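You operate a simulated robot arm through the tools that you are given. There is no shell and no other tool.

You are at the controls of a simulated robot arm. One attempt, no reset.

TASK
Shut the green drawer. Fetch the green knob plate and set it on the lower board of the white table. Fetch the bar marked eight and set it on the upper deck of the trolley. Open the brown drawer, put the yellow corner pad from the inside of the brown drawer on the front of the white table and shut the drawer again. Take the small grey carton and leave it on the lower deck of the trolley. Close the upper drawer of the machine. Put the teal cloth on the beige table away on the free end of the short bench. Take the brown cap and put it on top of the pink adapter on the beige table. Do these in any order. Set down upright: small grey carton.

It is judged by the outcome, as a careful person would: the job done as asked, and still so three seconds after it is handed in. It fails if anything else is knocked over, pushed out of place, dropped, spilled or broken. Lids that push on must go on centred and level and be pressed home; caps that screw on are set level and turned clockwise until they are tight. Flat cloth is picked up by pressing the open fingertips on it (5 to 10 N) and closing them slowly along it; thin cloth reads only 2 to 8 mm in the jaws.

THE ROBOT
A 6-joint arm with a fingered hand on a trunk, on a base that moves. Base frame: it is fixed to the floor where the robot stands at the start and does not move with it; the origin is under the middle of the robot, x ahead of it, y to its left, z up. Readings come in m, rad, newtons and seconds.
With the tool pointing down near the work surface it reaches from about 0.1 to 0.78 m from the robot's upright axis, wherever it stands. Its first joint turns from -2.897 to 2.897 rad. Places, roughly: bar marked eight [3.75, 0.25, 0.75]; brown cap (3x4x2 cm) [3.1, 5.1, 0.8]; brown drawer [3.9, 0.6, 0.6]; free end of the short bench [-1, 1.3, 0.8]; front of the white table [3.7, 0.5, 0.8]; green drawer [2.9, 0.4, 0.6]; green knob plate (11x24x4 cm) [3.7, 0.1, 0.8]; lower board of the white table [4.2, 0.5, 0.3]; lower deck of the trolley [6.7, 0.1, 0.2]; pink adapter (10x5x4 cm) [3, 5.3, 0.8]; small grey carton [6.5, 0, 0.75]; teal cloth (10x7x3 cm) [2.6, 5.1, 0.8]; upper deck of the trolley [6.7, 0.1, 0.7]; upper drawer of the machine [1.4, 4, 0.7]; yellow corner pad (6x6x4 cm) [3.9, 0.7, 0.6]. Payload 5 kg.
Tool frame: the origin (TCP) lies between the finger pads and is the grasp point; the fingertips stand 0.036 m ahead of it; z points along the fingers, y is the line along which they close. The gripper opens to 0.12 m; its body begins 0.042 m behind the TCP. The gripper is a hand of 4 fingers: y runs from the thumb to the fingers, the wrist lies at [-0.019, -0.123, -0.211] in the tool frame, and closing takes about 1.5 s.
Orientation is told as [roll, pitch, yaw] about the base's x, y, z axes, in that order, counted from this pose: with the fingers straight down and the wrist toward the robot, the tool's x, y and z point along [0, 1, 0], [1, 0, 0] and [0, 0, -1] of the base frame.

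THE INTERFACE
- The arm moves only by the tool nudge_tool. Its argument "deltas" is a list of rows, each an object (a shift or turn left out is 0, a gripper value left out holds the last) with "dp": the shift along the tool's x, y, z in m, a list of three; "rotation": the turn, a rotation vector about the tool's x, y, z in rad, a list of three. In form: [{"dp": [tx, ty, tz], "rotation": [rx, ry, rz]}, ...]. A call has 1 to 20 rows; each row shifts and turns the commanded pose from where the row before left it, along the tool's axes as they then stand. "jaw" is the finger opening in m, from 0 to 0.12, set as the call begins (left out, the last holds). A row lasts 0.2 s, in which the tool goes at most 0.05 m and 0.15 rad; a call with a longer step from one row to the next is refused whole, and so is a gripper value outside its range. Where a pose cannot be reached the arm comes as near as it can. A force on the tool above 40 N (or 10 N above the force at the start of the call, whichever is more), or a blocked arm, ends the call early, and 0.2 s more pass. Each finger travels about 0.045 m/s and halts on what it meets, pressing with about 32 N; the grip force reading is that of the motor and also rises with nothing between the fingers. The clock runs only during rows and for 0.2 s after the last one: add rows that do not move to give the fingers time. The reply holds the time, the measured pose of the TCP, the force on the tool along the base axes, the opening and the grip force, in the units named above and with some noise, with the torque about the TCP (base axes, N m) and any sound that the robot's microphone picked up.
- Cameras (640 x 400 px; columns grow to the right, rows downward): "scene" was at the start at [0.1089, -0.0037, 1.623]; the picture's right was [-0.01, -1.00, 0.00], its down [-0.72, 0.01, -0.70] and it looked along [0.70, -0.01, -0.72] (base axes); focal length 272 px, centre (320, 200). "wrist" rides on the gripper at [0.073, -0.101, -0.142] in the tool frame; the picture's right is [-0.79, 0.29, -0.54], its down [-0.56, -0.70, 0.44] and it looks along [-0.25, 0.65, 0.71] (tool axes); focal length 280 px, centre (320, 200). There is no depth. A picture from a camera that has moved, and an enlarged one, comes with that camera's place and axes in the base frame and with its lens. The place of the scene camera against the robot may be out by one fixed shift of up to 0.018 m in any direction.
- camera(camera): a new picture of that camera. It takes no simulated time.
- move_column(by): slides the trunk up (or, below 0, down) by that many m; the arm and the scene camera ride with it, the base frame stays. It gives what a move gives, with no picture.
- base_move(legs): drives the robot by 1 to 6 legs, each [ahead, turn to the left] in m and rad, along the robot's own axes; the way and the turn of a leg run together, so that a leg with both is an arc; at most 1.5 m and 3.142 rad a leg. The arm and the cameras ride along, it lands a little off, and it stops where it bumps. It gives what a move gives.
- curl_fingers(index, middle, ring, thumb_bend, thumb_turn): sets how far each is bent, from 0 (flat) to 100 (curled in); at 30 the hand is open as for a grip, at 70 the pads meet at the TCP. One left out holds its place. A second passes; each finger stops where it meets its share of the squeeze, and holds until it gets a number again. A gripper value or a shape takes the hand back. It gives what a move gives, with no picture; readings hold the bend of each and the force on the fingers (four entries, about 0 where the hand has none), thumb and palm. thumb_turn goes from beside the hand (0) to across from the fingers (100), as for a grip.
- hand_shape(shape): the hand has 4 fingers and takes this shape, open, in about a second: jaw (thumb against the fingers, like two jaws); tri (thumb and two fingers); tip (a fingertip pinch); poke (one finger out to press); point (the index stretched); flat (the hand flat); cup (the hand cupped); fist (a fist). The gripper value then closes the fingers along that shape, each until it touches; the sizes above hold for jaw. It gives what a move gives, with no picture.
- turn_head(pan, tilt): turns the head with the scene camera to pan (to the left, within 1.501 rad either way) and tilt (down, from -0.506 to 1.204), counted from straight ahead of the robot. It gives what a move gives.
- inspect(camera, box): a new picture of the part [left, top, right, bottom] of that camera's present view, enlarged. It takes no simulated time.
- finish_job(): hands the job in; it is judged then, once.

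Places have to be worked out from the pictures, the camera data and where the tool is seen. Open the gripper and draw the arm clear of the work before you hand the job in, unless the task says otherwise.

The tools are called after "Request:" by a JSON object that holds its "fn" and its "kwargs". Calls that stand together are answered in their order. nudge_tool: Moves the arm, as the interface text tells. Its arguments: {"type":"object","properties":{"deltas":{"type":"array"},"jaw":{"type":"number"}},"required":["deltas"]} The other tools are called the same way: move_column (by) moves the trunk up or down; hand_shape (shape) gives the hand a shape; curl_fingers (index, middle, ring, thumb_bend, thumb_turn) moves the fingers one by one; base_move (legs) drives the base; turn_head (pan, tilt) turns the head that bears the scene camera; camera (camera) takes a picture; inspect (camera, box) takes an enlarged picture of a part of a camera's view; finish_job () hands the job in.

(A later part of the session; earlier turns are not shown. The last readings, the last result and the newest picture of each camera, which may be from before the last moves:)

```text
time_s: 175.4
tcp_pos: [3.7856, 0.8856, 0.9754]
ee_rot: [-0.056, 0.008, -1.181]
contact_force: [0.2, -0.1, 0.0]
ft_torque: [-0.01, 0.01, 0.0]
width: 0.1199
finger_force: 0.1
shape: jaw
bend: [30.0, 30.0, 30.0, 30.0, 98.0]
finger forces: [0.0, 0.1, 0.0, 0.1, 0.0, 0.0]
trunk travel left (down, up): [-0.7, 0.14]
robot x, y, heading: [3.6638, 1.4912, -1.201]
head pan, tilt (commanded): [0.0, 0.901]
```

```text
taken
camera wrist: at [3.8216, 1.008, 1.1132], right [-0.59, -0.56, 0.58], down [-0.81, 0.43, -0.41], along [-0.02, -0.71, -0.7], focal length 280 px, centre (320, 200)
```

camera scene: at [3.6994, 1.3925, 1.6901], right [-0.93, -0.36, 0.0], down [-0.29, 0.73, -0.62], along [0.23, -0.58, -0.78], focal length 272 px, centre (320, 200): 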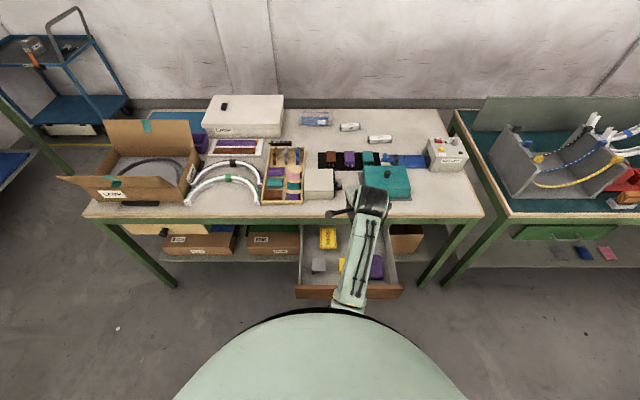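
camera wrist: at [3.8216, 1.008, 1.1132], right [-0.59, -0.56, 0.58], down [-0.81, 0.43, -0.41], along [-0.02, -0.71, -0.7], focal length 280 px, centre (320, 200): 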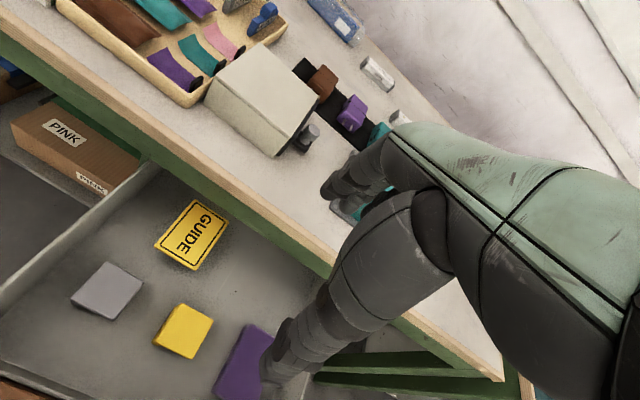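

The pad is nearly beneath the hand, about 3 cm nearer to me. I level and re-centre the tool over it, then lower the trunk 15 cm and look again.

Request:
{"fn": "nudge_tool", "kwargs": {"deltas": [{"rotation": [-0.008, 0.056, 0.027]}, {"dp": [0.005, -0.03, 0]}, {}], "jaw": 0.1}}

Request:
{"fn": "move_column", "kwargs": {"by": -0.17}}

Request:
{"fn": "camera", "kwargs": {"camera": "wrist"}}

Request:
{"fn": "inspect", "kwargs": {"camera": "scene", "box": [240, 200, 440, 320]}}

```text
time_s: 176.2
tcp_pos: [3.7804, 0.9147, 0.9738]
ee_rot: [0.002, 0.0, -1.208]
contact_force: [0.0, 0.4, -0.6]
ft_torque: [0.02, -0.01, 0.02]
width: 0.1001
finger_force: 0.1
shape: jaw
bend: [26.0, 33.0, 32.0, 48.0, 99.0]
finger forces: [0.1, 0.0, 0.0, 0.0, 0.1, 0.1]
trunk travel left (down, up): [-0.7, 0.14]
robot x, y, heading: [3.6638, 1.4909, -1.196]
head pan, tilt (commanded): [0.0, 0.901]
```

```text
time_s: 178.1
tcp_pos: [3.7805, 0.9151, 0.8048]
ee_rot: [-0.001, -0.002, -1.209]
contact_force: [0.1, -0.3, 0.2]
ft_torque: [0.02, -0.01, -0.01]
width: 0.1
finger_force: 0.0
shape: jaw
bend: [26.0, 33.0, 32.0, 48.0, 99.0]
finger forces: [0.0, 0.0, 0.1, 0.0, 0.0, 0.0]
trunk travel left (down, up): [-0.53, 0.31]
robot x, y, heading: [3.6635, 1.497, -1.201]
head pan, tilt (commanded): [0.0, 0.901]
```

```text
taken
camera wrist: at [3.8116, 1.0352, 0.9466], right [-0.64, -0.55, 0.54], down [-0.77, 0.46, -0.44], along [0.0, -0.7, -0.71], focal length 280 px, centre (320, 200)
```

wrist: 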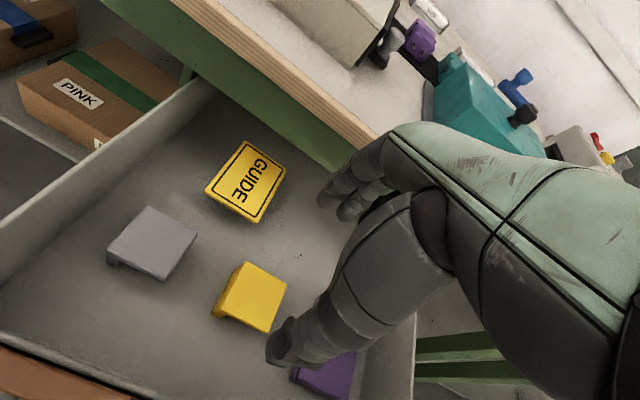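

```text
3.20 times, centred on (340, 260) of scene
camera zoom: at [3.6995, 1.3924, 1.52], right [-0.93, -0.36, 0.0], down [-0.29, 0.73, -0.62], along [0.23, -0.58, -0.78], focal length 870 px, centre (256, 8)
```

zoom: 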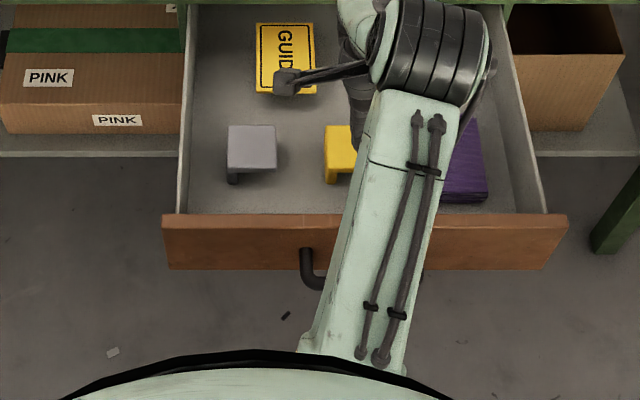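

The pad is centred under the jaws. I descend toward z≈0.67 in steps with force monitoring.

Request:
{"fn": "nudge_tool", "kwargs": {"deltas": [{"dp": [0.001, -0.004, 0.035]}, {"dp": [0, 0, 0.035]}, {"dp": [0, 0, 0.03]}, {"dp": [0, 0, 0.01]}, {"dp": [0, 0, 0.01]}, {}]}}

Request:
{"fn": "camera", "kwargs": {"camera": "wrist"}}

```text
time_s: 179.5
tcp_pos: [3.7802, 0.9192, 0.6858]
ee_rot: [0.0, -0.001, -1.208]
contact_force: [-0.4, -0.2, 0.0]
ft_torque: [0.04, 0.01, 0.01]
width: 0.1003
finger_force: 0.0
shape: jaw
bend: [26.0, 33.0, 32.0, 48.0, 99.0]
finger forces: [0.0, 0.0, 0.0, 0.1, 0.0, 0.0]
trunk travel left (down, up): [-0.53, 0.31]
robot x, y, heading: [3.6641, 1.4924, -1.2]
head pan, tilt (commanded): [0.0, 0.901]
```

```text
taken
camera wrist: at [3.8112, 1.0392, 0.8264], right [-0.64, -0.55, 0.54], down [-0.77, 0.46, -0.44], along [0.0, -0.7, -0.71], focal length 280 px, centre (320, 200)
```

wrist: 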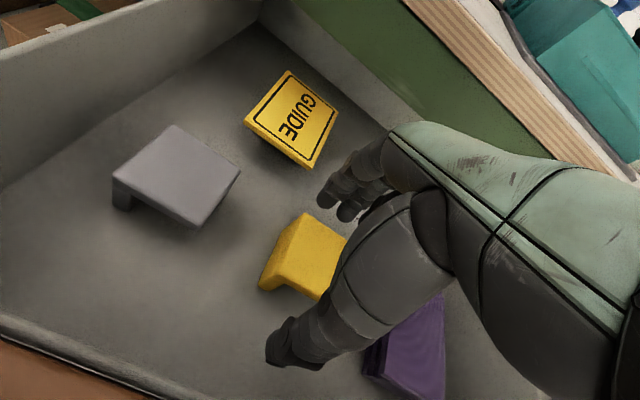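

The pad top is at z≈0.652 and sits between thumb and fingers. I descend 2.5 cm more and close.

Request:
{"fn": "nudge_tool", "kwargs": {"deltas": [{"dp": [0, 0, 0.009]}, {"dp": [0, 0, 0.009]}, {"dp": [0, 0, 0.008]}, {}]}}

Request:
{"fn": "nudge_tool", "kwargs": {"deltas": [{}, {}, {}, {}, {}, {}, {}, {}, {}], "jaw": 0}}

Request:
{"fn": "camera", "kwargs": {"camera": "wrist"}}

```text
time_s: 180.5
tcp_pos: [3.7806, 0.9186, 0.6593]
ee_rot: [0.0, -0.004, -1.207]
contact_force: [-0.3, -0.2, 6.9]
ft_torque: [-0.45, -0.08, -0.01]
width: 0.0995
finger_force: 0.1
shape: jaw
bend: [26.0, 33.0, 32.0, 48.0, 99.0]
finger forces: [0.1, 7.3, 0.1, 0.1, 0.0, 0.1]
trunk travel left (down, up): [-0.53, 0.31]
robot x, y, heading: [3.6631, 1.4938, -1.195]
head pan, tilt (commanded): [0.0, 0.901]
```

```text
time_s: 182.5
tcp_pos: [3.7798, 0.9195, 0.6586]
ee_rot: [0.001, -0.004, -1.208]
contact_force: [-0.5, -1.2, 8.7]
ft_torque: [-0.15, -0.18, 0.0]
width: 0.031
finger_force: 31.7
shape: jaw
bend: [74.0, 57.0, 59.0, 82.0, 100.0]
finger forces: [33.0, 2.6, 3.6, 0.0, 27.6, 0.1]
trunk travel left (down, up): [-0.53, 0.31]
robot x, y, heading: [3.664, 1.4932, -1.197]
head pan, tilt (commanded): [0.0, 0.901]
```

```text
taken
camera wrist: at [3.8114, 1.0397, 0.8008], right [-0.64, -0.55, 0.54], down [-0.77, 0.45, -0.45], along [0.0, -0.7, -0.71], focal length 280 px, centre (320, 200)
```

wrist: 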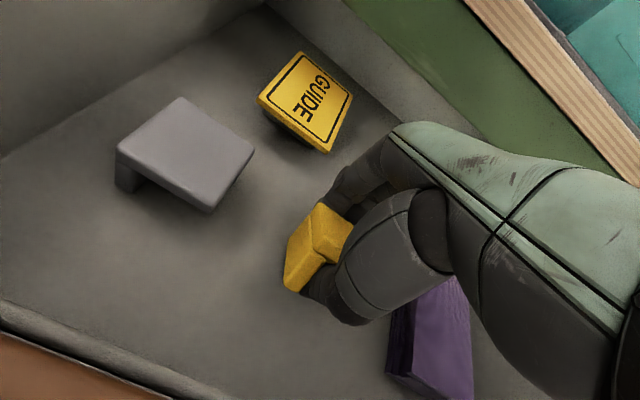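

The pad is gripped (index 33 N, thumb 28 N). I lift gently and check how it sits.

Request:
{"fn": "nudge_tool", "kwargs": {"deltas": [{"dp": [0, 0, -0.01]}, {"dp": [0, 0, -0.02]}, {"dp": [0, 0, -0.03]}, {"dp": [0, 0, -0.03]}, {"dp": [0, 0, -0.03]}, {}]}}

Request:
{"fn": "camera", "kwargs": {"camera": "wrist"}}

Request:
{"fn": "inspect", "kwargs": {"camera": "scene", "box": [260, 190, 420, 300]}}

```text
time_s: 183.9
tcp_pos: [3.7806, 0.9186, 0.7783]
ee_rot: [0.0, -0.001, -1.208]
contact_force: [0.2, -0.3, 0.5]
ft_torque: [0.02, 0.01, 0.04]
width: 0.0304
finger_force: 32.0
shape: jaw
bend: [74.0, 57.0, 59.0, 82.0, 100.0]
finger forces: [22.8, 2.6, 3.6, 0.0, 27.4, 0.0]
trunk travel left (down, up): [-0.53, 0.31]
robot x, y, heading: [3.6623, 1.4928, -1.197]
head pan, tilt (commanded): [0.0, 0.901]
```

```text
taken
camera wrist: at [3.812, 1.0393, 0.9204], right [-0.64, -0.55, 0.54], down [-0.77, 0.46, -0.44], along [0.0, -0.7, -0.71], focal length 280 px, centre (320, 200)
```

wrist: 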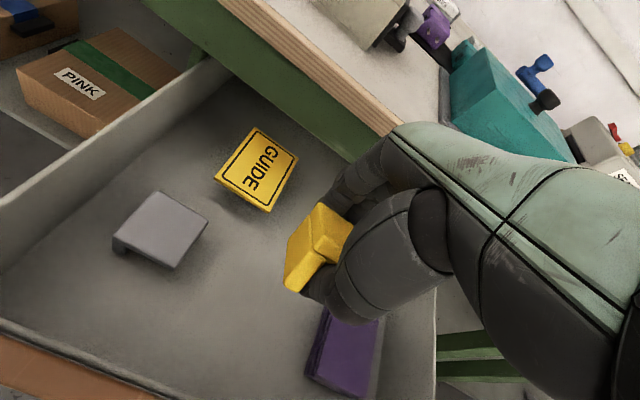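

```text
3.64 times, centred on (340, 245) of scene
camera zoom: at [3.6995, 1.3923, 1.52], right [-0.93, -0.36, 0.0], down [-0.29, 0.73, -0.62], along [0.23, -0.58, -0.78], focal length 988 px, centre (247, 36)
```

zoom: 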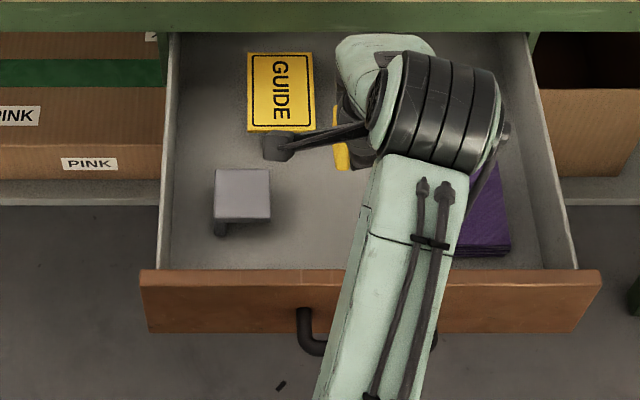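

The pad is lifted. I enlarge the wrist view to see how it is oriented in the hand.

Request:
{"fn": "inspect", "kwargs": {"camera": "wrist", "box": [260, 170, 400, 330]}}

```text
2.50 times, centred on (330, 250) of wrist
camera zoom: at [3.812, 1.0393, 0.9204], right [-0.64, -0.55, 0.54], down [-0.77, 0.46, -0.44], along [0.0, -0.7, -0.71], focal length 701 px, centre (295, 75)
```

zoom: 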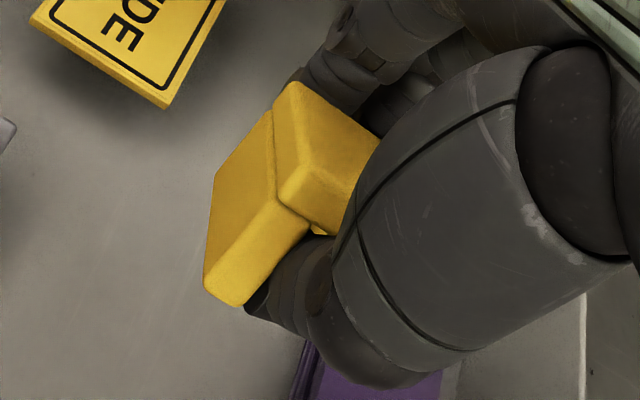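

The pad is held securely. I raise the trunk and shift right along the table to place it on the free front area to the right of the teal box.

Request:
{"fn": "move_column", "kwargs": {"by": 0.25}}

Request:
{"fn": "base_move", "kwargs": {"legs": [[0, -1.571], [0.34, 0], [0, 1.571]]}}

Request:
{"fn": "turn_head", "kwargs": {"pan": 0, "tilt": 0.8}}

Request:
{"fn": "camera", "kwargs": {"camera": "scene"}}

Request:
{"fn": "camera", "kwargs": {"camera": "wrist"}}

```text
time_s: 186.5
tcp_pos: [3.7803, 0.9188, 1.027]
ee_rot: [0.001, -0.001, -1.208]
contact_force: [-0.5, -0.1, -0.5]
ft_torque: [-0.01, -0.03, -0.01]
width: 0.0307
finger_force: 32.7
shape: jaw
bend: [74.0, 57.0, 59.0, 82.0, 100.0]
finger forces: [22.8, 2.6, 3.5, 0.0, 27.4, 0.0]
trunk travel left (down, up): [-0.78, 0.06]
robot x, y, heading: [3.6626, 1.4933, -1.2]
head pan, tilt (commanded): [0.0, 0.901]
```

```text
time_s: 198.0
tcp_pos: [3.4715, 0.792, 1.0275]
ee_rot: [-0.001, -0.001, -1.191]
contact_force: [0.2, 0.7, -0.2]
ft_torque: [-0.02, 0.04, 0.0]
width: 0.0302
finger_force: 31.4
shape: jaw
bend: [74.0, 57.0, 59.0, 82.0, 100.0]
finger forces: [21.8, 2.3, 3.1, 0.1, 23.9, 0.0]
trunk travel left (down, up): [-0.78, 0.06]
robot x, y, heading: [3.3425, 1.3655, -1.184]
head pan, tilt (commanded): [0.0, 0.901]
```

```text
time_s: 198.6
tcp_pos: [3.4719, 0.792, 1.0288]
ee_rot: [0.0, -0.002, -1.193]
contact_force: [-0.9, -0.2, 0.9]
ft_torque: [-0.02, -0.01, -0.01]
width: 0.0301
finger_force: 32.2
shape: jaw
bend: [74.0, 57.0, 59.0, 82.0, 100.0]
finger forces: [21.7, 2.4, 3.2, 0.0, 23.9, 0.0]
trunk travel left (down, up): [-0.78, 0.06]
robot x, y, heading: [3.3433, 1.3623, -1.189]
head pan, tilt (commanded): [0.0, 0.799]
```

```text
taken
camera scene: at [3.3849, 1.2599, 1.7779], right [-0.93, -0.38, 0.0], down [-0.27, 0.66, -0.7], along [0.26, -0.65, -0.72], focal length 272 px, centre (320, 200)
```

scene: 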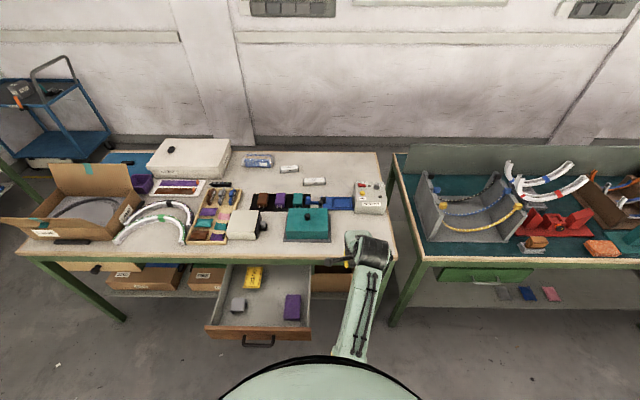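

```text
taken
camera wrist: at [3.501, 0.9133, 1.1701], right [-0.63, -0.56, 0.54], down [-0.78, 0.44, -0.44], along [0.01, -0.7, -0.71], focal length 280 px, centre (320, 200)
```

wrist: 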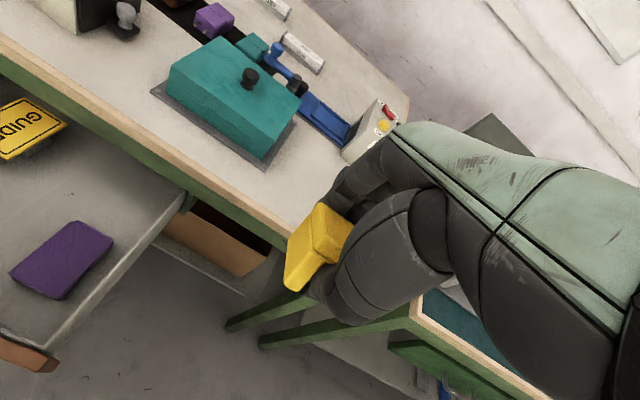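

I drive 0.15 m forward and then extend the arm over the free front spot.

Request:
{"fn": "base_move", "kwargs": {"legs": [[0.15, 0]]}}

Request:
{"fn": "nudge_tool", "kwargs": {"deltas": [{"dp": [0, 0.04, 0]}, {"dp": [0, 0.04, 0]}, {"dp": [0, 0.04, 0]}, {"dp": [0, 0.025, 0]}, {}]}}

Request:
{"fn": "camera", "kwargs": {"camera": "wrist"}}

Request:
{"fn": "inspect", "kwargs": {"camera": "scene", "box": [240, 170, 440, 300]}}

```text
time_s: 200.1
tcp_pos: [3.5277, 0.652, 1.0298]
ee_rot: [0.0, -0.001, -1.194]
contact_force: [-0.5, -0.3, 0.2]
ft_torque: [-0.01, 0.0, -0.02]
width: 0.0301
finger_force: 32.4
shape: jaw
bend: [74.0, 57.0, 59.0, 82.0, 100.0]
finger forces: [21.7, 2.3, 3.1, 0.1, 23.9, 0.0]
trunk travel left (down, up): [-0.78, 0.06]
robot x, y, heading: [3.4049, 1.2253, -1.183]
head pan, tilt (commanded): [0.0, 0.799]
```

```text
time_s: 201.3
tcp_pos: [3.5822, 0.5185, 1.0297]
ee_rot: [0.0, -0.002, -1.194]
contact_force: [-1.1, 0.8, -0.5]
ft_torque: [0.0, 0.04, 0.0]
width: 0.03
finger_force: 32.1
shape: jaw
bend: [74.0, 57.0, 60.0, 82.0, 100.0]
finger forces: [22.0, 2.4, 3.0, 0.0, 24.2, 0.0]
trunk travel left (down, up): [-0.78, 0.06]
robot x, y, heading: [3.4018, 1.2259, -1.185]
head pan, tilt (commanded): [0.0, 0.799]
```

```text
taken
camera wrist: at [3.6111, 0.6387, 1.1711], right [-0.63, -0.56, 0.54], down [-0.78, 0.44, -0.44], along [0.01, -0.7, -0.71], focal length 280 px, centre (320, 200)
```

wrist: 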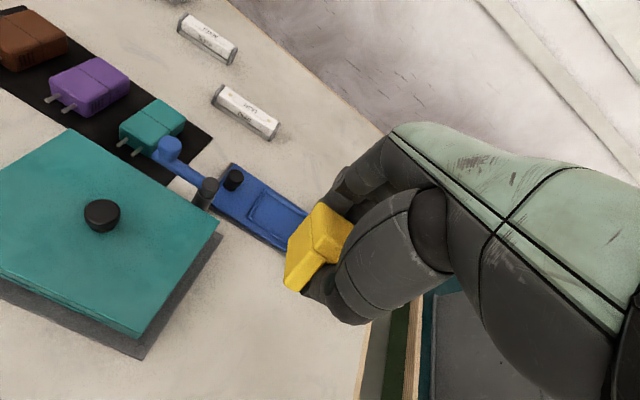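

```text
3.08 times, centred on (340, 235) of scene
camera zoom: at [3.442, 1.1197, 1.778], right [-0.93, -0.38, 0.0], down [-0.27, 0.66, -0.7], along [0.26, -0.65, -0.72], focal length 836 px, centre (258, 92)
```

zoom: 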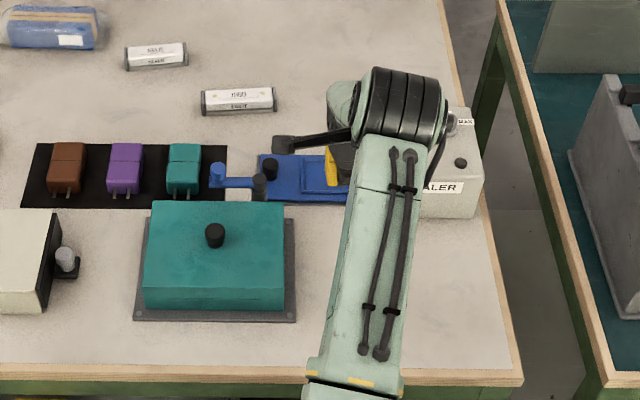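

The TCP is over free tabletop just right of the teal tray. I shift a little right and back, then descend to z≈0.90 and look.

Request:
{"fn": "nudge_tool", "kwargs": {"deltas": [{"dp": [-0.03, -0.012, 0]}, {"dp": [0, 0, 0.033]}, {"dp": [0, 0, 0.033]}, {"dp": [0, 0, 0.033]}, {"dp": [0, 0, 0.03]}, {}]}}

Request:
{"fn": "camera", "kwargs": {"camera": "wrist"}}

Request:
{"fn": "inspect", "kwargs": {"camera": "scene", "box": [260, 190, 420, 300]}}

```text
time_s: 202.7
tcp_pos: [3.551, 0.5163, 0.8996]
ee_rot: [0.002, -0.002, -1.195]
contact_force: [-0.1, 0.5, -0.3]
ft_torque: [-0.01, 0.03, 0.02]
width: 0.03
finger_force: 32.2
shape: jaw
bend: [74.0, 57.0, 60.0, 82.0, 100.0]
finger forces: [21.9, 2.4, 3.1, 0.0, 24.4, 0.0]
trunk travel left (down, up): [-0.78, 0.06]
robot x, y, heading: [3.4017, 1.2266, -1.183]
head pan, tilt (commanded): [0.0, 0.799]
```

```text
taken
camera wrist: at [3.5799, 0.6376, 1.0406], right [-0.63, -0.56, 0.54], down [-0.78, 0.44, -0.44], along [0.01, -0.7, -0.71], focal length 280 px, centre (320, 200)
```

wrist: 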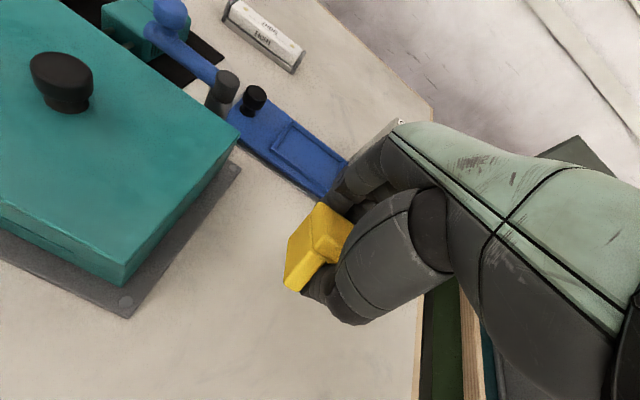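

```text
3.64 times, centred on (340, 245) of scene
camera zoom: at [3.4419, 1.1194, 1.7779], right [-0.93, -0.38, 0.0], down [-0.27, 0.66, -0.7], along [0.26, -0.65, -0.72], focal length 988 px, centre (247, 36)
```

zoom: 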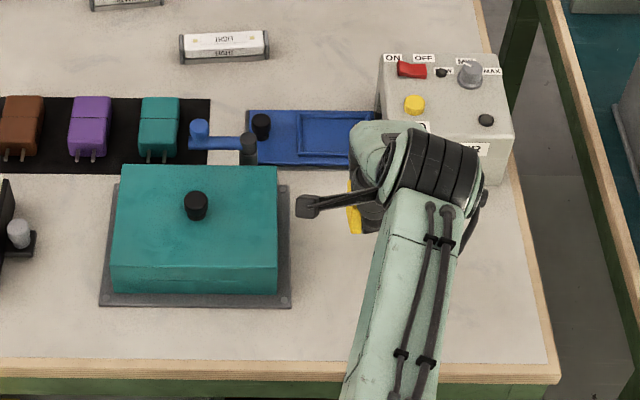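

Clear on all sides. I descend in small steps, watching for the pad's contact with the table.

Request:
{"fn": "nudge_tool", "kwargs": {"deltas": [{"dp": [0, 0, 0.01]}, {"dp": [0, 0, 0.01]}, {"dp": [0, 0, 0.006]}, {"dp": [0, 0, 0.006]}, {}]}}

Request:
{"fn": "camera", "kwargs": {"camera": "wrist"}}

```text
time_s: 203.9
tcp_pos: [3.5499, 0.5163, 0.8669]
ee_rot: [0.001, -0.002, -1.194]
contact_force: [0.1, 0.7, -0.1]
ft_torque: [-0.02, -0.01, 0.0]
width: 0.0302
finger_force: 31.9
shape: jaw
bend: [74.0, 57.0, 60.0, 82.0, 100.0]
finger forces: [21.9, 2.3, 3.2, 0.0, 24.6, 0.0]
trunk travel left (down, up): [-0.78, 0.06]
robot x, y, heading: [3.4018, 1.2227, -1.183]
head pan, tilt (commanded): [0.0, 0.799]
```

```text
taken
camera wrist: at [3.579, 0.6371, 1.0092], right [-0.63, -0.56, 0.54], down [-0.78, 0.44, -0.44], along [0.01, -0.7, -0.71], focal length 280 px, centre (320, 200)
```

wrist: 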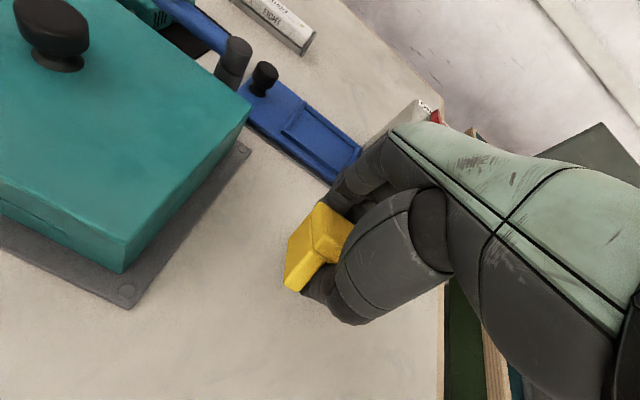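

Still no contact; I keep lowering in 5 mm steps.

Request:
{"fn": "nudge_tool", "kwargs": {"deltas": [{"dp": [0, 0, 0.005]}, {"dp": [0, 0, 0.005]}, {"dp": [0, 0, 0.004]}, {}]}}

Request:
{"fn": "inspect", "kwargs": {"camera": "wrist", "box": [240, 160, 400, 340]}}

```text
time_s: 204.9
tcp_pos: [3.5503, 0.5163, 0.8526]
ee_rot: [0.001, -0.002, -1.194]
contact_force: [0.2, 0.0, -0.2]
ft_torque: [0.05, -0.01, -0.02]
width: 0.0302
finger_force: 32.0
shape: jaw
bend: [74.0, 57.0, 60.0, 82.0, 100.0]
finger forces: [22.0, 2.4, 3.0, 0.0, 24.6, 0.0]
trunk travel left (down, up): [-0.78, 0.06]
robot x, y, heading: [3.4027, 1.2283, -1.185]
head pan, tilt (commanded): [0.0, 0.799]
```

```text
2.22 times, centred on (320, 250) of wrist
camera zoom: at [3.579, 0.6373, 0.9952], right [-0.63, -0.56, 0.54], down [-0.78, 0.44, -0.44], along [0.01, -0.7, -0.71], focal length 623 px, centre (320, 89)
```

zoom: 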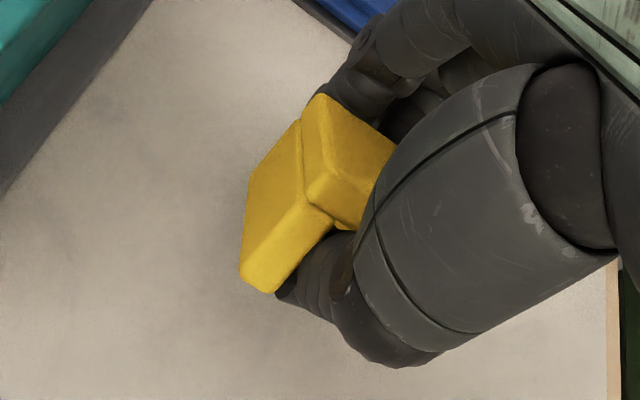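

Still in the air; continue down.

Request:
{"fn": "nudge_tool", "kwargs": {"deltas": [{"dp": [0, 0, 0.004]}, {"dp": [0, 0, 0.003]}, {"dp": [0, 0, 0.003]}, {}]}}

Request:
{"fn": "inspect", "kwargs": {"camera": "wrist", "box": [240, 160, 400, 340]}}

```text
time_s: 205.9
tcp_pos: [3.5489, 0.5168, 0.8436]
ee_rot: [0.0, -0.002, -1.195]
contact_force: [0.1, 0.3, -0.1]
ft_torque: [-0.03, 0.01, 0.03]
width: 0.03
finger_force: 31.7
shape: jaw
bend: [74.0, 57.0, 60.0, 82.0, 100.0]
finger forces: [21.9, 2.4, 3.0, 0.0, 24.7, 0.1]
trunk travel left (down, up): [-0.78, 0.06]
robot x, y, heading: [3.4015, 1.2248, -1.18]
head pan, tilt (commanded): [0.0, 0.799]
```

```text
2.22 times, centred on (320, 250) of wrist
camera zoom: at [3.5789, 0.6375, 0.9852], right [-0.63, -0.56, 0.54], down [-0.78, 0.44, -0.44], along [0.01, -0.7, -0.71], focal length 623 px, centre (320, 89)
```

zoom: 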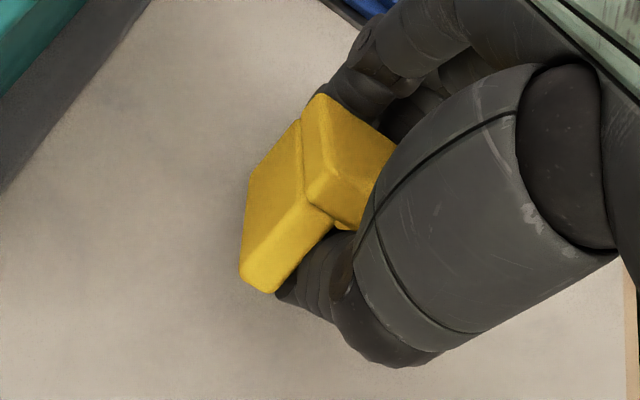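

Request:
{"fn": "nudge_tool", "kwargs": {"deltas": [{"dp": [0, 0, 0.003]}, {"dp": [0, 0, 0.003]}, {"dp": [0, 0, 0.003]}, {"dp": [0, 0, 0.003]}, {}]}}

Request:
{"fn": "inspect", "kwargs": {"camera": "wrist", "box": [240, 160, 400, 340]}}

```text
time_s: 207.1
tcp_pos: [3.55, 0.5161, 0.8362]
ee_rot: [0.0, -0.008, -1.195]
contact_force: [2.4, -1.2, 20.4]
ft_torque: [-0.33, -0.48, -0.03]
width: 0.0306
finger_force: 31.8
shape: jaw
bend: [74.0, 57.0, 60.0, 82.0, 100.0]
finger forces: [46.0, 2.2, 2.8, 0.0, 27.3, 0.0]
trunk travel left (down, up): [-0.78, 0.06]
robot x, y, heading: [3.4002, 1.2253, -1.185]
head pan, tilt (commanded): [0.0, 0.799]
```

```text
2.22 times, centred on (320, 250) of wrist
camera zoom: at [3.5793, 0.6375, 0.9767], right [-0.63, -0.55, 0.54], down [-0.78, 0.44, -0.45], along [0.01, -0.71, -0.71], focal length 623 px, centre (320, 89)
```

zoom: 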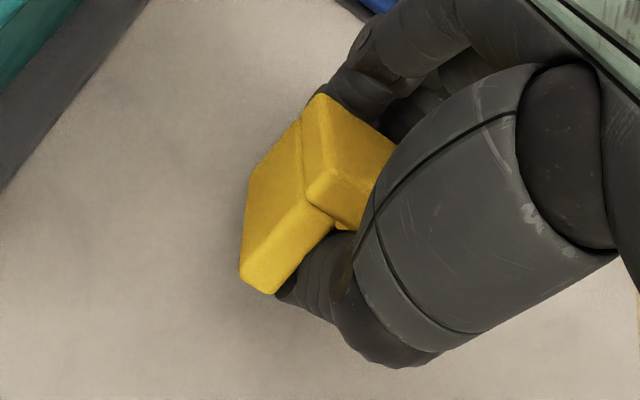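

Contact at z≈0.836 (fingertips/pad on the table). I ease up 2 mm and open the jaw slowly to release.

Request:
{"fn": "nudge_tool", "kwargs": {"deltas": [{"dp": [0, 0, -0.003]}, {}]}}

Request:
{"fn": "nudge_tool", "kwargs": {"deltas": [{}, {}, {}, {}], "jaw": 0.05}}

Request:
{"fn": "camera", "kwargs": {"camera": "wrist"}}

```text
time_s: 207.7
tcp_pos: [3.5509, 0.5175, 0.8354]
ee_rot: [0.001, -0.006, -1.193]
contact_force: [2.0, -5.1, 16.7]
ft_torque: [-0.39, -0.38, -0.09]
width: 0.0303
finger_force: 32.0
shape: jaw
bend: [74.0, 57.0, 60.0, 82.0, 100.0]
finger forces: [37.9, 2.7, 3.1, 0.0, 25.3, 0.0]
trunk travel left (down, up): [-0.78, 0.06]
robot x, y, heading: [3.4009, 1.2237, -1.185]
head pan, tilt (commanded): [0.0, 0.799]
```

```text
time_s: 208.7
tcp_pos: [3.5498, 0.5183, 0.8366]
ee_rot: [0.0, -0.005, -1.195]
contact_force: [0.2, -0.1, 21.6]
ft_torque: [0.21, -0.06, -0.03]
width: 0.0461
finger_force: 0.0
shape: jaw
bend: [75.0, 49.0, 46.0, 76.0, 100.0]
finger forces: [6.6, 1.9, 0.1, 0.1, 13.7, 0.0]
trunk travel left (down, up): [-0.78, 0.06]
robot x, y, heading: [3.4037, 1.2253, -1.183]
head pan, tilt (commanded): [0.0, 0.799]
```

```text
taken
camera wrist: at [3.5788, 0.6389, 0.9781], right [-0.63, -0.56, 0.54], down [-0.78, 0.44, -0.45], along [0.01, -0.7, -0.71], focal length 280 px, centre (320, 200)
```

wrist: 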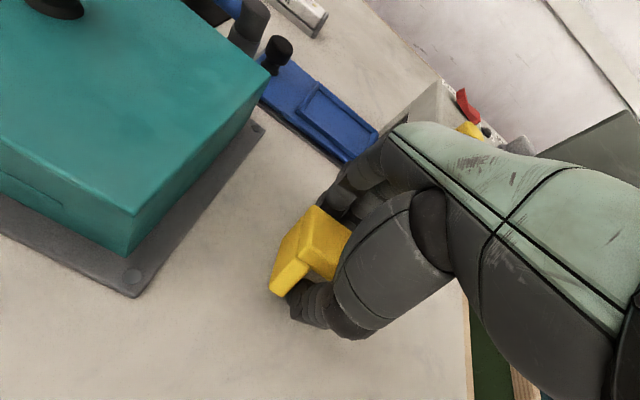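

The thumb is pressing the table while opening; I raise a few mm and open further.

Request:
{"fn": "nudge_tool", "kwargs": {"deltas": [{"dp": [0, 0, -0.004]}, {"dp": [0, 0, -0.002]}, {}, {}, {}, {}], "jaw": 0.09}}

Request:
{"fn": "camera", "kwargs": {"camera": "wrist"}}

```text
time_s: 210.1
tcp_pos: [3.5493, 0.5156, 0.8407]
ee_rot: [0.001, -0.001, -1.193]
contact_force: [0.4, 0.1, -1.0]
ft_torque: [-0.01, 0.05, 0.01]
width: 0.09
finger_force: 0.0
shape: jaw
bend: [26.0, 36.0, 34.0, 56.0, 99.0]
finger forces: [0.0, 0.0, 0.0, 0.0, 0.1, 0.0]
trunk travel left (down, up): [-0.78, 0.06]
robot x, y, heading: [3.4051, 1.2293, -1.186]
head pan, tilt (commanded): [0.0, 0.799]
```

```text
taken
camera wrist: at [3.5789, 0.6373, 0.9823], right [-0.63, -0.56, 0.54], down [-0.78, 0.44, -0.44], along [0.01, -0.7, -0.71], focal length 280 px, centre (320, 200)
```

wrist: 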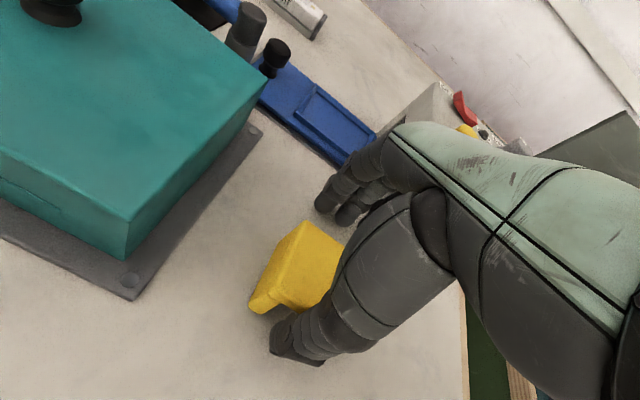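

The pad is released and sits upright on the table. I open fully and raise straight up to check it.

Request:
{"fn": "nudge_tool", "kwargs": {"deltas": [{}, {"dp": [0, 0, -0.02]}, {"dp": [0, 0, -0.04]}, {"dp": [0, 0, -0.04]}, {"dp": [0, 0, -0.04]}, {"dp": [0, 0, -0.04]}, {}]}}

Request:
{"fn": "camera", "kwargs": {"camera": "wrist"}}

Request:
{"fn": "inspect", "kwargs": {"camera": "scene", "box": [240, 170, 440, 300]}}

```text
time_s: 211.7
tcp_pos: [3.5503, 0.5164, 1.0191]
ee_rot: [0.002, -0.001, -1.193]
contact_force: [-0.1, -0.4, 0.6]
ft_torque: [0.04, -0.03, -0.01]
width: 0.0898
finger_force: 0.0
shape: jaw
bend: [26.0, 36.0, 34.0, 56.0, 99.0]
finger forces: [0.0, 0.0, 0.0, 0.0, 0.1, 0.0]
trunk travel left (down, up): [-0.78, 0.06]
robot x, y, heading: [3.4005, 1.2287, -1.182]
head pan, tilt (commanded): [0.0, 0.799]
```

```text
taken
camera wrist: at [3.579, 0.6375, 1.1616], right [-0.63, -0.56, 0.54], down [-0.78, 0.44, -0.44], along [0.01, -0.7, -0.71], focal length 280 px, centre (320, 200)
```

wrist: 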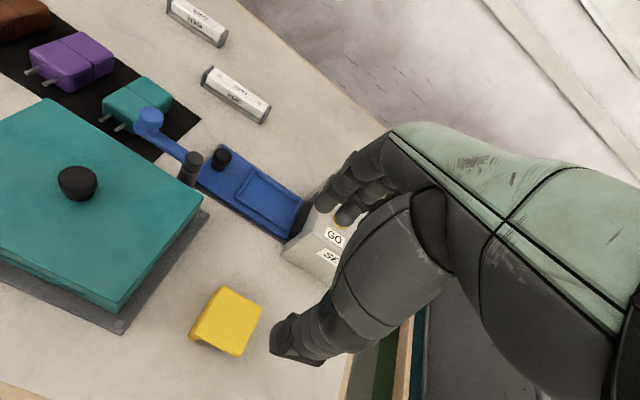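

```text
3.08 times, centred on (340, 235) of scene
camera zoom: at [3.4422, 1.1187, 1.7779], right [-0.93, -0.38, 0.0], down [-0.27, 0.66, -0.7], along [0.26, -0.65, -0.72], focal length 836 px, centre (258, 92)
```

zoom: 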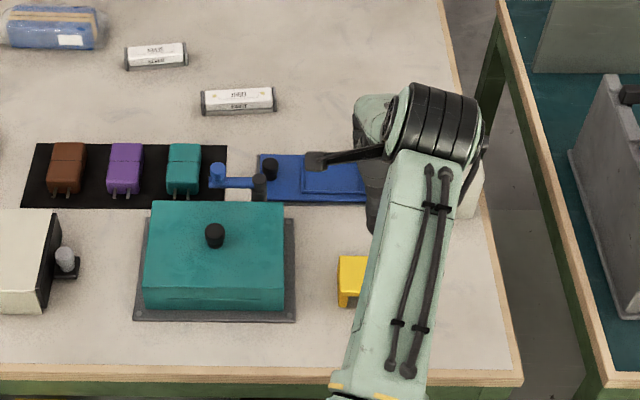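

The yellow pad is placed. Now I retract the arm, back off, and set the hand up (closed, slanted forward) to push the brown drawer shut to the right of its handle.

Request:
{"fn": "nudge_tool", "kwargs": {"deltas": [{"dp": [0.02, -0.04, 0]}, {"dp": [0.02, -0.04, 0]}, {"dp": [0.02, -0.04, 0]}, {"dp": [0.02, -0.02, 0]}, {}], "jaw": 0}}

Request:
{"fn": "base_move", "kwargs": {"legs": [[-0.4, 0]]}}

Request:
{"fn": "nudge_tool", "kwargs": {"deltas": [{"dp": [0.04, 0, 0], "rotation": [-0.14, 0, 0]}, {"dp": [0.04, 0, 0], "rotation": [-0.14, 0, 0]}, {"dp": [0.04, 0, 0], "rotation": [-0.14, 0, 0]}, {"dp": [0.02, 0, 0], "rotation": [-0.14, 0, 0]}, {"rotation": [-0.14, 0, 0]}, {"rotation": [-0.12, 0, 0]}, {}]}}

Request:
{"fn": "camera", "kwargs": {"camera": "scene"}}

```text
time_s: 212.9
tcp_pos: [3.5725, 0.6758, 1.0185]
ee_rot: [0.002, 0.001, -1.194]
contact_force: [0.2, 0.7, -0.6]
ft_torque: [0.03, 0.03, -0.02]
width: 0.0001
finger_force: 0.9
shape: jaw
bend: [70.0, 70.0, 70.0, 54.0, 100.0]
finger forces: [0.1, 0.0, 0.0, 0.0, 0.0, 0.0]
trunk travel left (down, up): [-0.78, 0.06]
robot x, y, heading: [3.3989, 1.2221, -1.181]
head pan, tilt (commanded): [0.0, 0.799]
```

```text
time_s: 215.6
tcp_pos: [3.4228, 1.0452, 1.0186]
ee_rot: [-0.001, -0.001, -1.188]
contact_force: [0.4, 0.0, -1.0]
ft_torque: [0.01, 0.01, 0.0]
width: 0.0
finger_force: 31.7
shape: jaw
bend: [70.0, 70.0, 70.0, 56.0, 100.0]
finger forces: [0.0, 0.1, 0.1, 0.0, 0.0, 0.0]
trunk travel left (down, up): [-0.78, 0.06]
robot x, y, heading: [3.2481, 1.5931, -1.184]
head pan, tilt (commanded): [0.0, 0.799]
```

```text
time_s: 217.2
tcp_pos: [3.5531, 1.0973, 1.0201]
ee_rot: [0.002, -0.822, -1.19]
contact_force: [-0.6, 0.6, -0.1]
ft_torque: [0.02, -0.02, 0.0]
width: 0.0
finger_force: 31.9
shape: jaw
bend: [70.0, 70.0, 70.0, 56.0, 100.0]
finger forces: [0.1, 0.0, 0.0, 0.0, 0.1, 0.0]
trunk travel left (down, up): [-0.78, 0.06]
robot x, y, heading: [3.252, 1.5939, -1.178]
head pan, tilt (commanded): [0.0, 0.799]
```

```text
taken
camera scene: at [3.2917, 1.4882, 1.7779], right [-0.93, -0.38, 0.0], down [-0.27, 0.66, -0.7], along [0.26, -0.64, -0.72], focal length 272 px, centre (320, 200)
```

scene: 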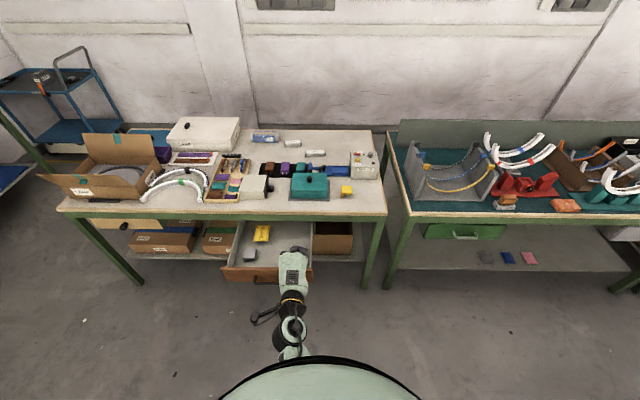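

I lower the trunk so the fingertips are at panel height, then look.

Request:
{"fn": "move_column", "kwargs": {"by": -0.365}}

Request:
{"fn": "camera", "kwargs": {"camera": "wrist"}}

Request:
{"fn": "camera", "kwargs": {"camera": "scene"}}

```text
time_s: 220.7
tcp_pos: [3.5533, 1.0963, 0.6541]
ee_rot: [0.003, -0.822, -1.193]
contact_force: [-0.1, 0.7, 0.6]
ft_torque: [0.02, 0.04, -0.02]
width: 0.0
finger_force: 32.6
shape: jaw
bend: [70.0, 70.0, 70.0, 56.0, 100.0]
finger forces: [0.1, 0.0, 0.0, 0.1, 0.1, 0.1]
trunk travel left (down, up): [-0.415, 0.425]
robot x, y, heading: [3.2482, 1.5949, -1.184]
head pan, tilt (commanded): [0.0, 0.799]
```

```text
taken
camera wrist: at [3.5559, 1.285, 0.6772], right [-0.81, -0.11, 0.58], down [-0.58, -0.07, -0.81], along [0.12, -0.99, -0.01], focal length 280 px, centre (320, 200)
```

wrist: 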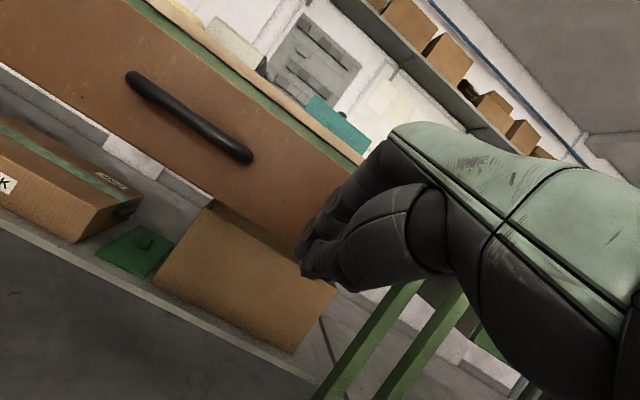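

```text
taken
camera scene: at [3.2915, 1.4882, 1.4129], right [-0.93, -0.38, 0.0], down [-0.27, 0.66, -0.7], along [0.26, -0.64, -0.72], focal length 272 px, centre (320, 200)
```

scene: 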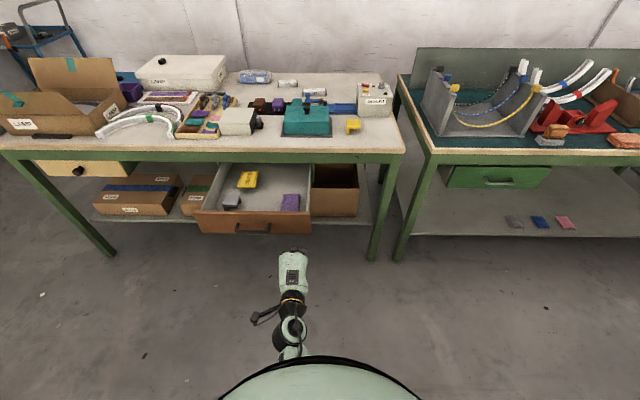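

The fingertips face the right part of the panel. I drive forward 0.32 m to push the drawer most of the way in.

Request:
{"fn": "base_move", "kwargs": {"legs": [[0.32, 0]]}}

Request:
{"fn": "camera", "kwargs": {"camera": "scene"}}

Request:
{"fn": "camera", "kwargs": {"camera": "wrist"}}

```text
time_s: 223.0
tcp_pos: [3.6761, 0.8049, 0.6546]
ee_rot: [0.004, -0.823, -1.19]
contact_force: [-0.3, -0.5, 0.2]
ft_torque: [0.02, 0.0, 0.03]
width: 0.0
finger_force: 32.0
shape: jaw
bend: [70.0, 70.0, 70.0, 56.0, 100.0]
finger forces: [0.0, 0.0, 0.1, 0.0, 0.0, 0.0]
trunk travel left (down, up): [-0.415, 0.425]
robot x, y, heading: [3.3746, 1.2996, -1.178]
head pan, tilt (commanded): [0.0, 0.799]
```

```text
taken
camera scene: at [3.4127, 1.194, 1.4128], right [-0.92, -0.38, 0.0], down [-0.27, 0.66, -0.7], along [0.27, -0.64, -0.72], focal length 272 px, centre (320, 200)
```

scene: 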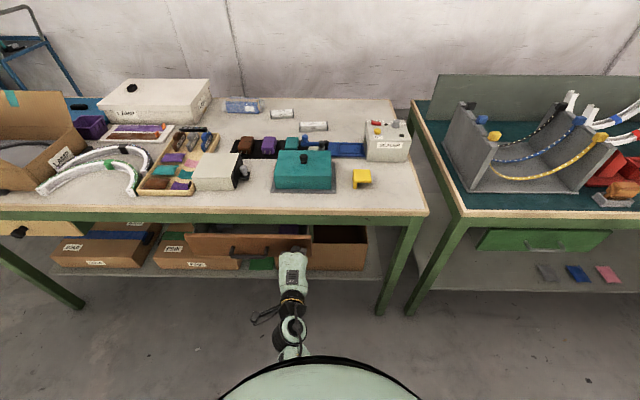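

```text
taken
camera wrist: at [3.6772, 0.9915, 0.677], right [-0.81, -0.11, 0.58], down [-0.58, -0.07, -0.81], along [0.13, -0.99, -0.01], focal length 280 px, centre (320, 200)
```

wrist: 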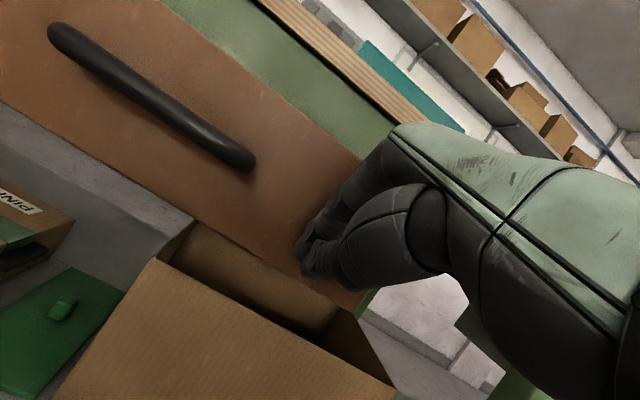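

The drawer is nearly in. I finish with slow nudges until it meets its stop.

Request:
{"fn": "nudge_tool", "kwargs": {"deltas": [{"dp": [0, 0.0136, 0.0147]}, {"dp": [0, 0.0136, 0.0147]}, {"dp": [0, 0.0136, 0.0147]}, {"dp": [0, 0.0136, 0.0147]}, {"dp": [0, 0.0136, 0.0147]}, {"dp": [0, 0.0136, 0.0147]}]}}

Request:
{"fn": "camera", "kwargs": {"camera": "scene"}}

```text
time_s: 223.9
tcp_pos: [3.6983, 0.746, 0.655]
ee_rot: [0.0, -0.821, -1.189]
contact_force: [-12.6, 25.8, 5.8]
ft_torque: [0.11, 0.12, -0.24]
width: 0.0003
finger_force: 31.7
shape: jaw
bend: [70.0, 70.0, 70.0, 55.0, 100.0]
finger forces: [0.1, 13.5, 0.0, 0.1, 0.1, 0.0]
trunk travel left (down, up): [-0.415, 0.425]
robot x, y, heading: [3.3746, 1.3048, -1.177]
head pan, tilt (commanded): [0.0, 0.799]
stopped in row 4: the force on the tool passed its limit at 56 N (the readings are from after the stop); the commanded pose is now the measured one
```

```text
taken
camera scene: at [3.4112, 1.1973, 1.4132], right [-0.92, -0.38, 0.0], down [-0.27, 0.66, -0.7], along [0.27, -0.65, -0.72], focal length 272 px, centre (320, 200)
```

scene: 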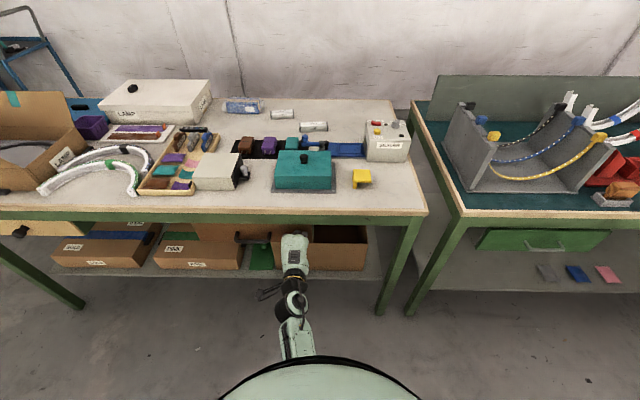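

The drawer met its stop at 56 N. I back off and enlarge the view to confirm it is flush.

Request:
{"fn": "nudge_tool", "kwargs": {"deltas": [{"dp": [0, -0.0204, -0.022]}, {"dp": [0, -0.0204, -0.022]}, {}]}}

Request:
{"fn": "base_move", "kwargs": {"legs": [[-0.2, 0]]}}

Request:
{"fn": "inspect", "kwargs": {"camera": "scene", "box": [160, 160, 400, 310]}}

```text
time_s: 224.7
tcp_pos: [3.6776, 0.8002, 0.6544]
ee_rot: [0.001, -0.822, -1.188]
contact_force: [0.1, 0.1, 0.3]
ft_torque: [0.0, 0.0, 0.02]
width: 0.0004
finger_force: 31.8
shape: jaw
bend: [70.0, 70.0, 70.0, 56.0, 100.0]
finger forces: [0.0, 0.0, 0.1, 0.0, 0.0, 0.1]
trunk travel left (down, up): [-0.415, 0.425]
robot x, y, heading: [3.3744, 1.2989, -1.178]
head pan, tilt (commanded): [0.0, 0.799]
```

```text
time_s: 226.4
tcp_pos: [3.6015, 0.9849, 0.6551]
ee_rot: [0.001, -0.823, -1.188]
contact_force: [0.5, 0.2, -0.4]
ft_torque: [0.02, -0.02, 0.01]
width: 0.0
finger_force: 32.3
shape: jaw
bend: [70.0, 70.0, 70.0, 56.0, 100.0]
finger forces: [0.0, 0.1, 0.0, 0.0, 0.0, 0.0]
trunk travel left (down, up): [-0.415, 0.425]
robot x, y, heading: [3.2963, 1.486, -1.179]
head pan, tilt (commanded): [0.0, 0.799]
```

```text
2.67 times, centred on (280, 235) of scene
camera zoom: at [3.3357, 1.3807, 1.413], right [-0.92, -0.38, 0.0], down [-0.27, 0.66, -0.7], along [0.27, -0.65, -0.72], focal length 725 px, centre (427, 107)
```

zoom: 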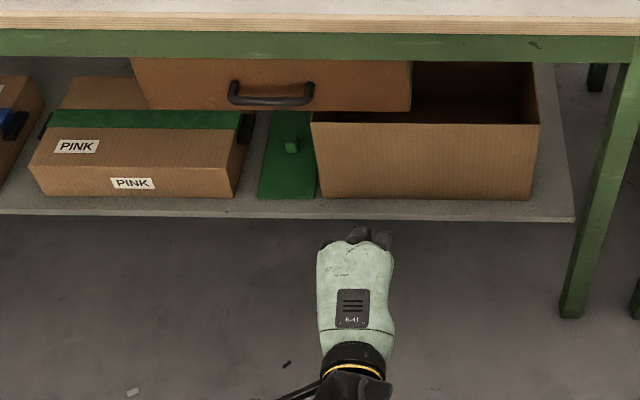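

The brown drawer is shut and the plate is in place. Now for the EIGHT bar: I set the tool vertical with jaws open, raise the trunk, and drive up to the table.

Request:
{"fn": "nudge_tool", "kwargs": {"deltas": [{"rotation": [0.14, 0, 0]}, {"rotation": [0.14, 0, 0]}, {"rotation": [0.14, 0, 0]}, {"rotation": [0.14, 0, 0]}, {"rotation": [0.14, 0, 0]}, {"rotation": [0.123, 0, 0]}, {}], "jaw": 0.12}}

Request:
{"fn": "move_column", "kwargs": {"by": 0.385}}

Request:
{"fn": "base_move", "kwargs": {"legs": [[0, 0.179], [0.56, 0], [0, -0.2]]}}

Request:
{"fn": "camera", "kwargs": {"camera": "scene"}}

Request:
{"fn": "camera", "kwargs": {"camera": "wrist"}}

```text
time_s: 228.0
tcp_pos: [3.6012, 0.9869, 0.6545]
ee_rot: [0.0, 0.002, -1.188]
contact_force: [0.9, -0.7, 0.4]
ft_torque: [0.01, 0.01, 0.01]
width: 0.12
finger_force: 0.1
shape: jaw
bend: [30.0, 30.0, 30.0, 30.0, 98.0]
finger forces: [0.0, 0.1, 0.0, 0.0, 0.0, 0.0]
trunk travel left (down, up): [-0.415, 0.425]
robot x, y, heading: [3.2933, 1.4877, -1.181]
head pan, tilt (commanded): [0.0, 0.799]
```

```text
time_s: 231.7
tcp_pos: [3.6008, 0.9852, 1.039]
ee_rot: [0.0, 0.002, -1.187]
contact_force: [0.1, 0.4, -0.1]
ft_torque: [0.04, 0.01, 0.04]
width: 0.1199
finger_force: 0.1
shape: jaw
bend: [30.0, 30.0, 30.0, 30.0, 98.0]
finger forces: [0.0, 0.0, 0.0, 0.0, 0.1, 0.1]
trunk travel left (down, up): [-0.8, 0.04]
robot x, y, heading: [3.2976, 1.489, -1.178]
head pan, tilt (commanded): [0.0, 0.799]
```

```text
time_s: 236.8
tcp_pos: [3.8923, 0.5106, 1.0392]
ee_rot: [0.0, -0.001, -1.207]
contact_force: [-0.7, 0.0, -1.1]
ft_torque: [0.01, 0.0, 0.0]
width: 0.1199
finger_force: 0.0
shape: jaw
bend: [30.0, 30.0, 30.0, 30.0, 98.0]
finger forces: [0.1, 0.0, 0.1, 0.0, 0.1, 0.1]
trunk travel left (down, up): [-0.8, 0.04]
robot x, y, heading: [3.5946, 1.0207, -1.197]
head pan, tilt (commanded): [0.0, 0.799]
```

```text
taken
camera scene: at [3.6358, 0.9109, 1.7979], right [-0.93, -0.36, 0.0], down [-0.26, 0.67, -0.7], along [0.25, -0.65, -0.72], focal length 272 px, centre (320, 200)
```

scene: 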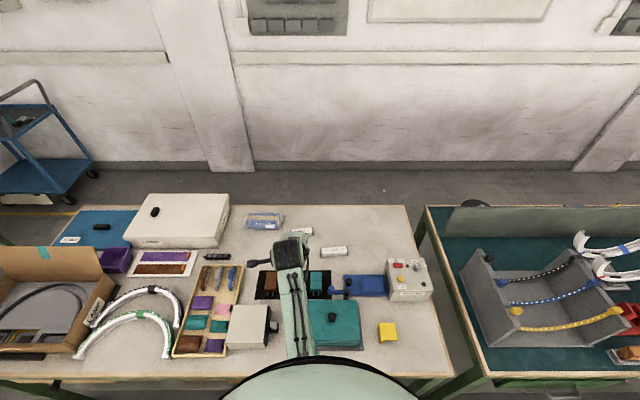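

```text
taken
camera wrist: at [3.9238, 0.6311, 1.1815], right [-0.64, -0.55, 0.54], down [-0.77, 0.46, -0.44], along [0.0, -0.7, -0.71], focal length 280 px, centre (320, 200)
```

wrist: 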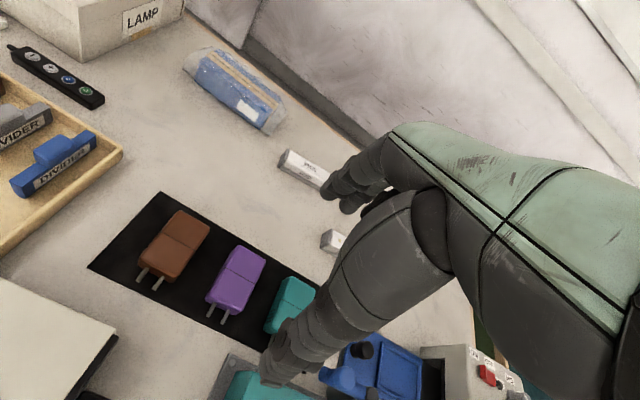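

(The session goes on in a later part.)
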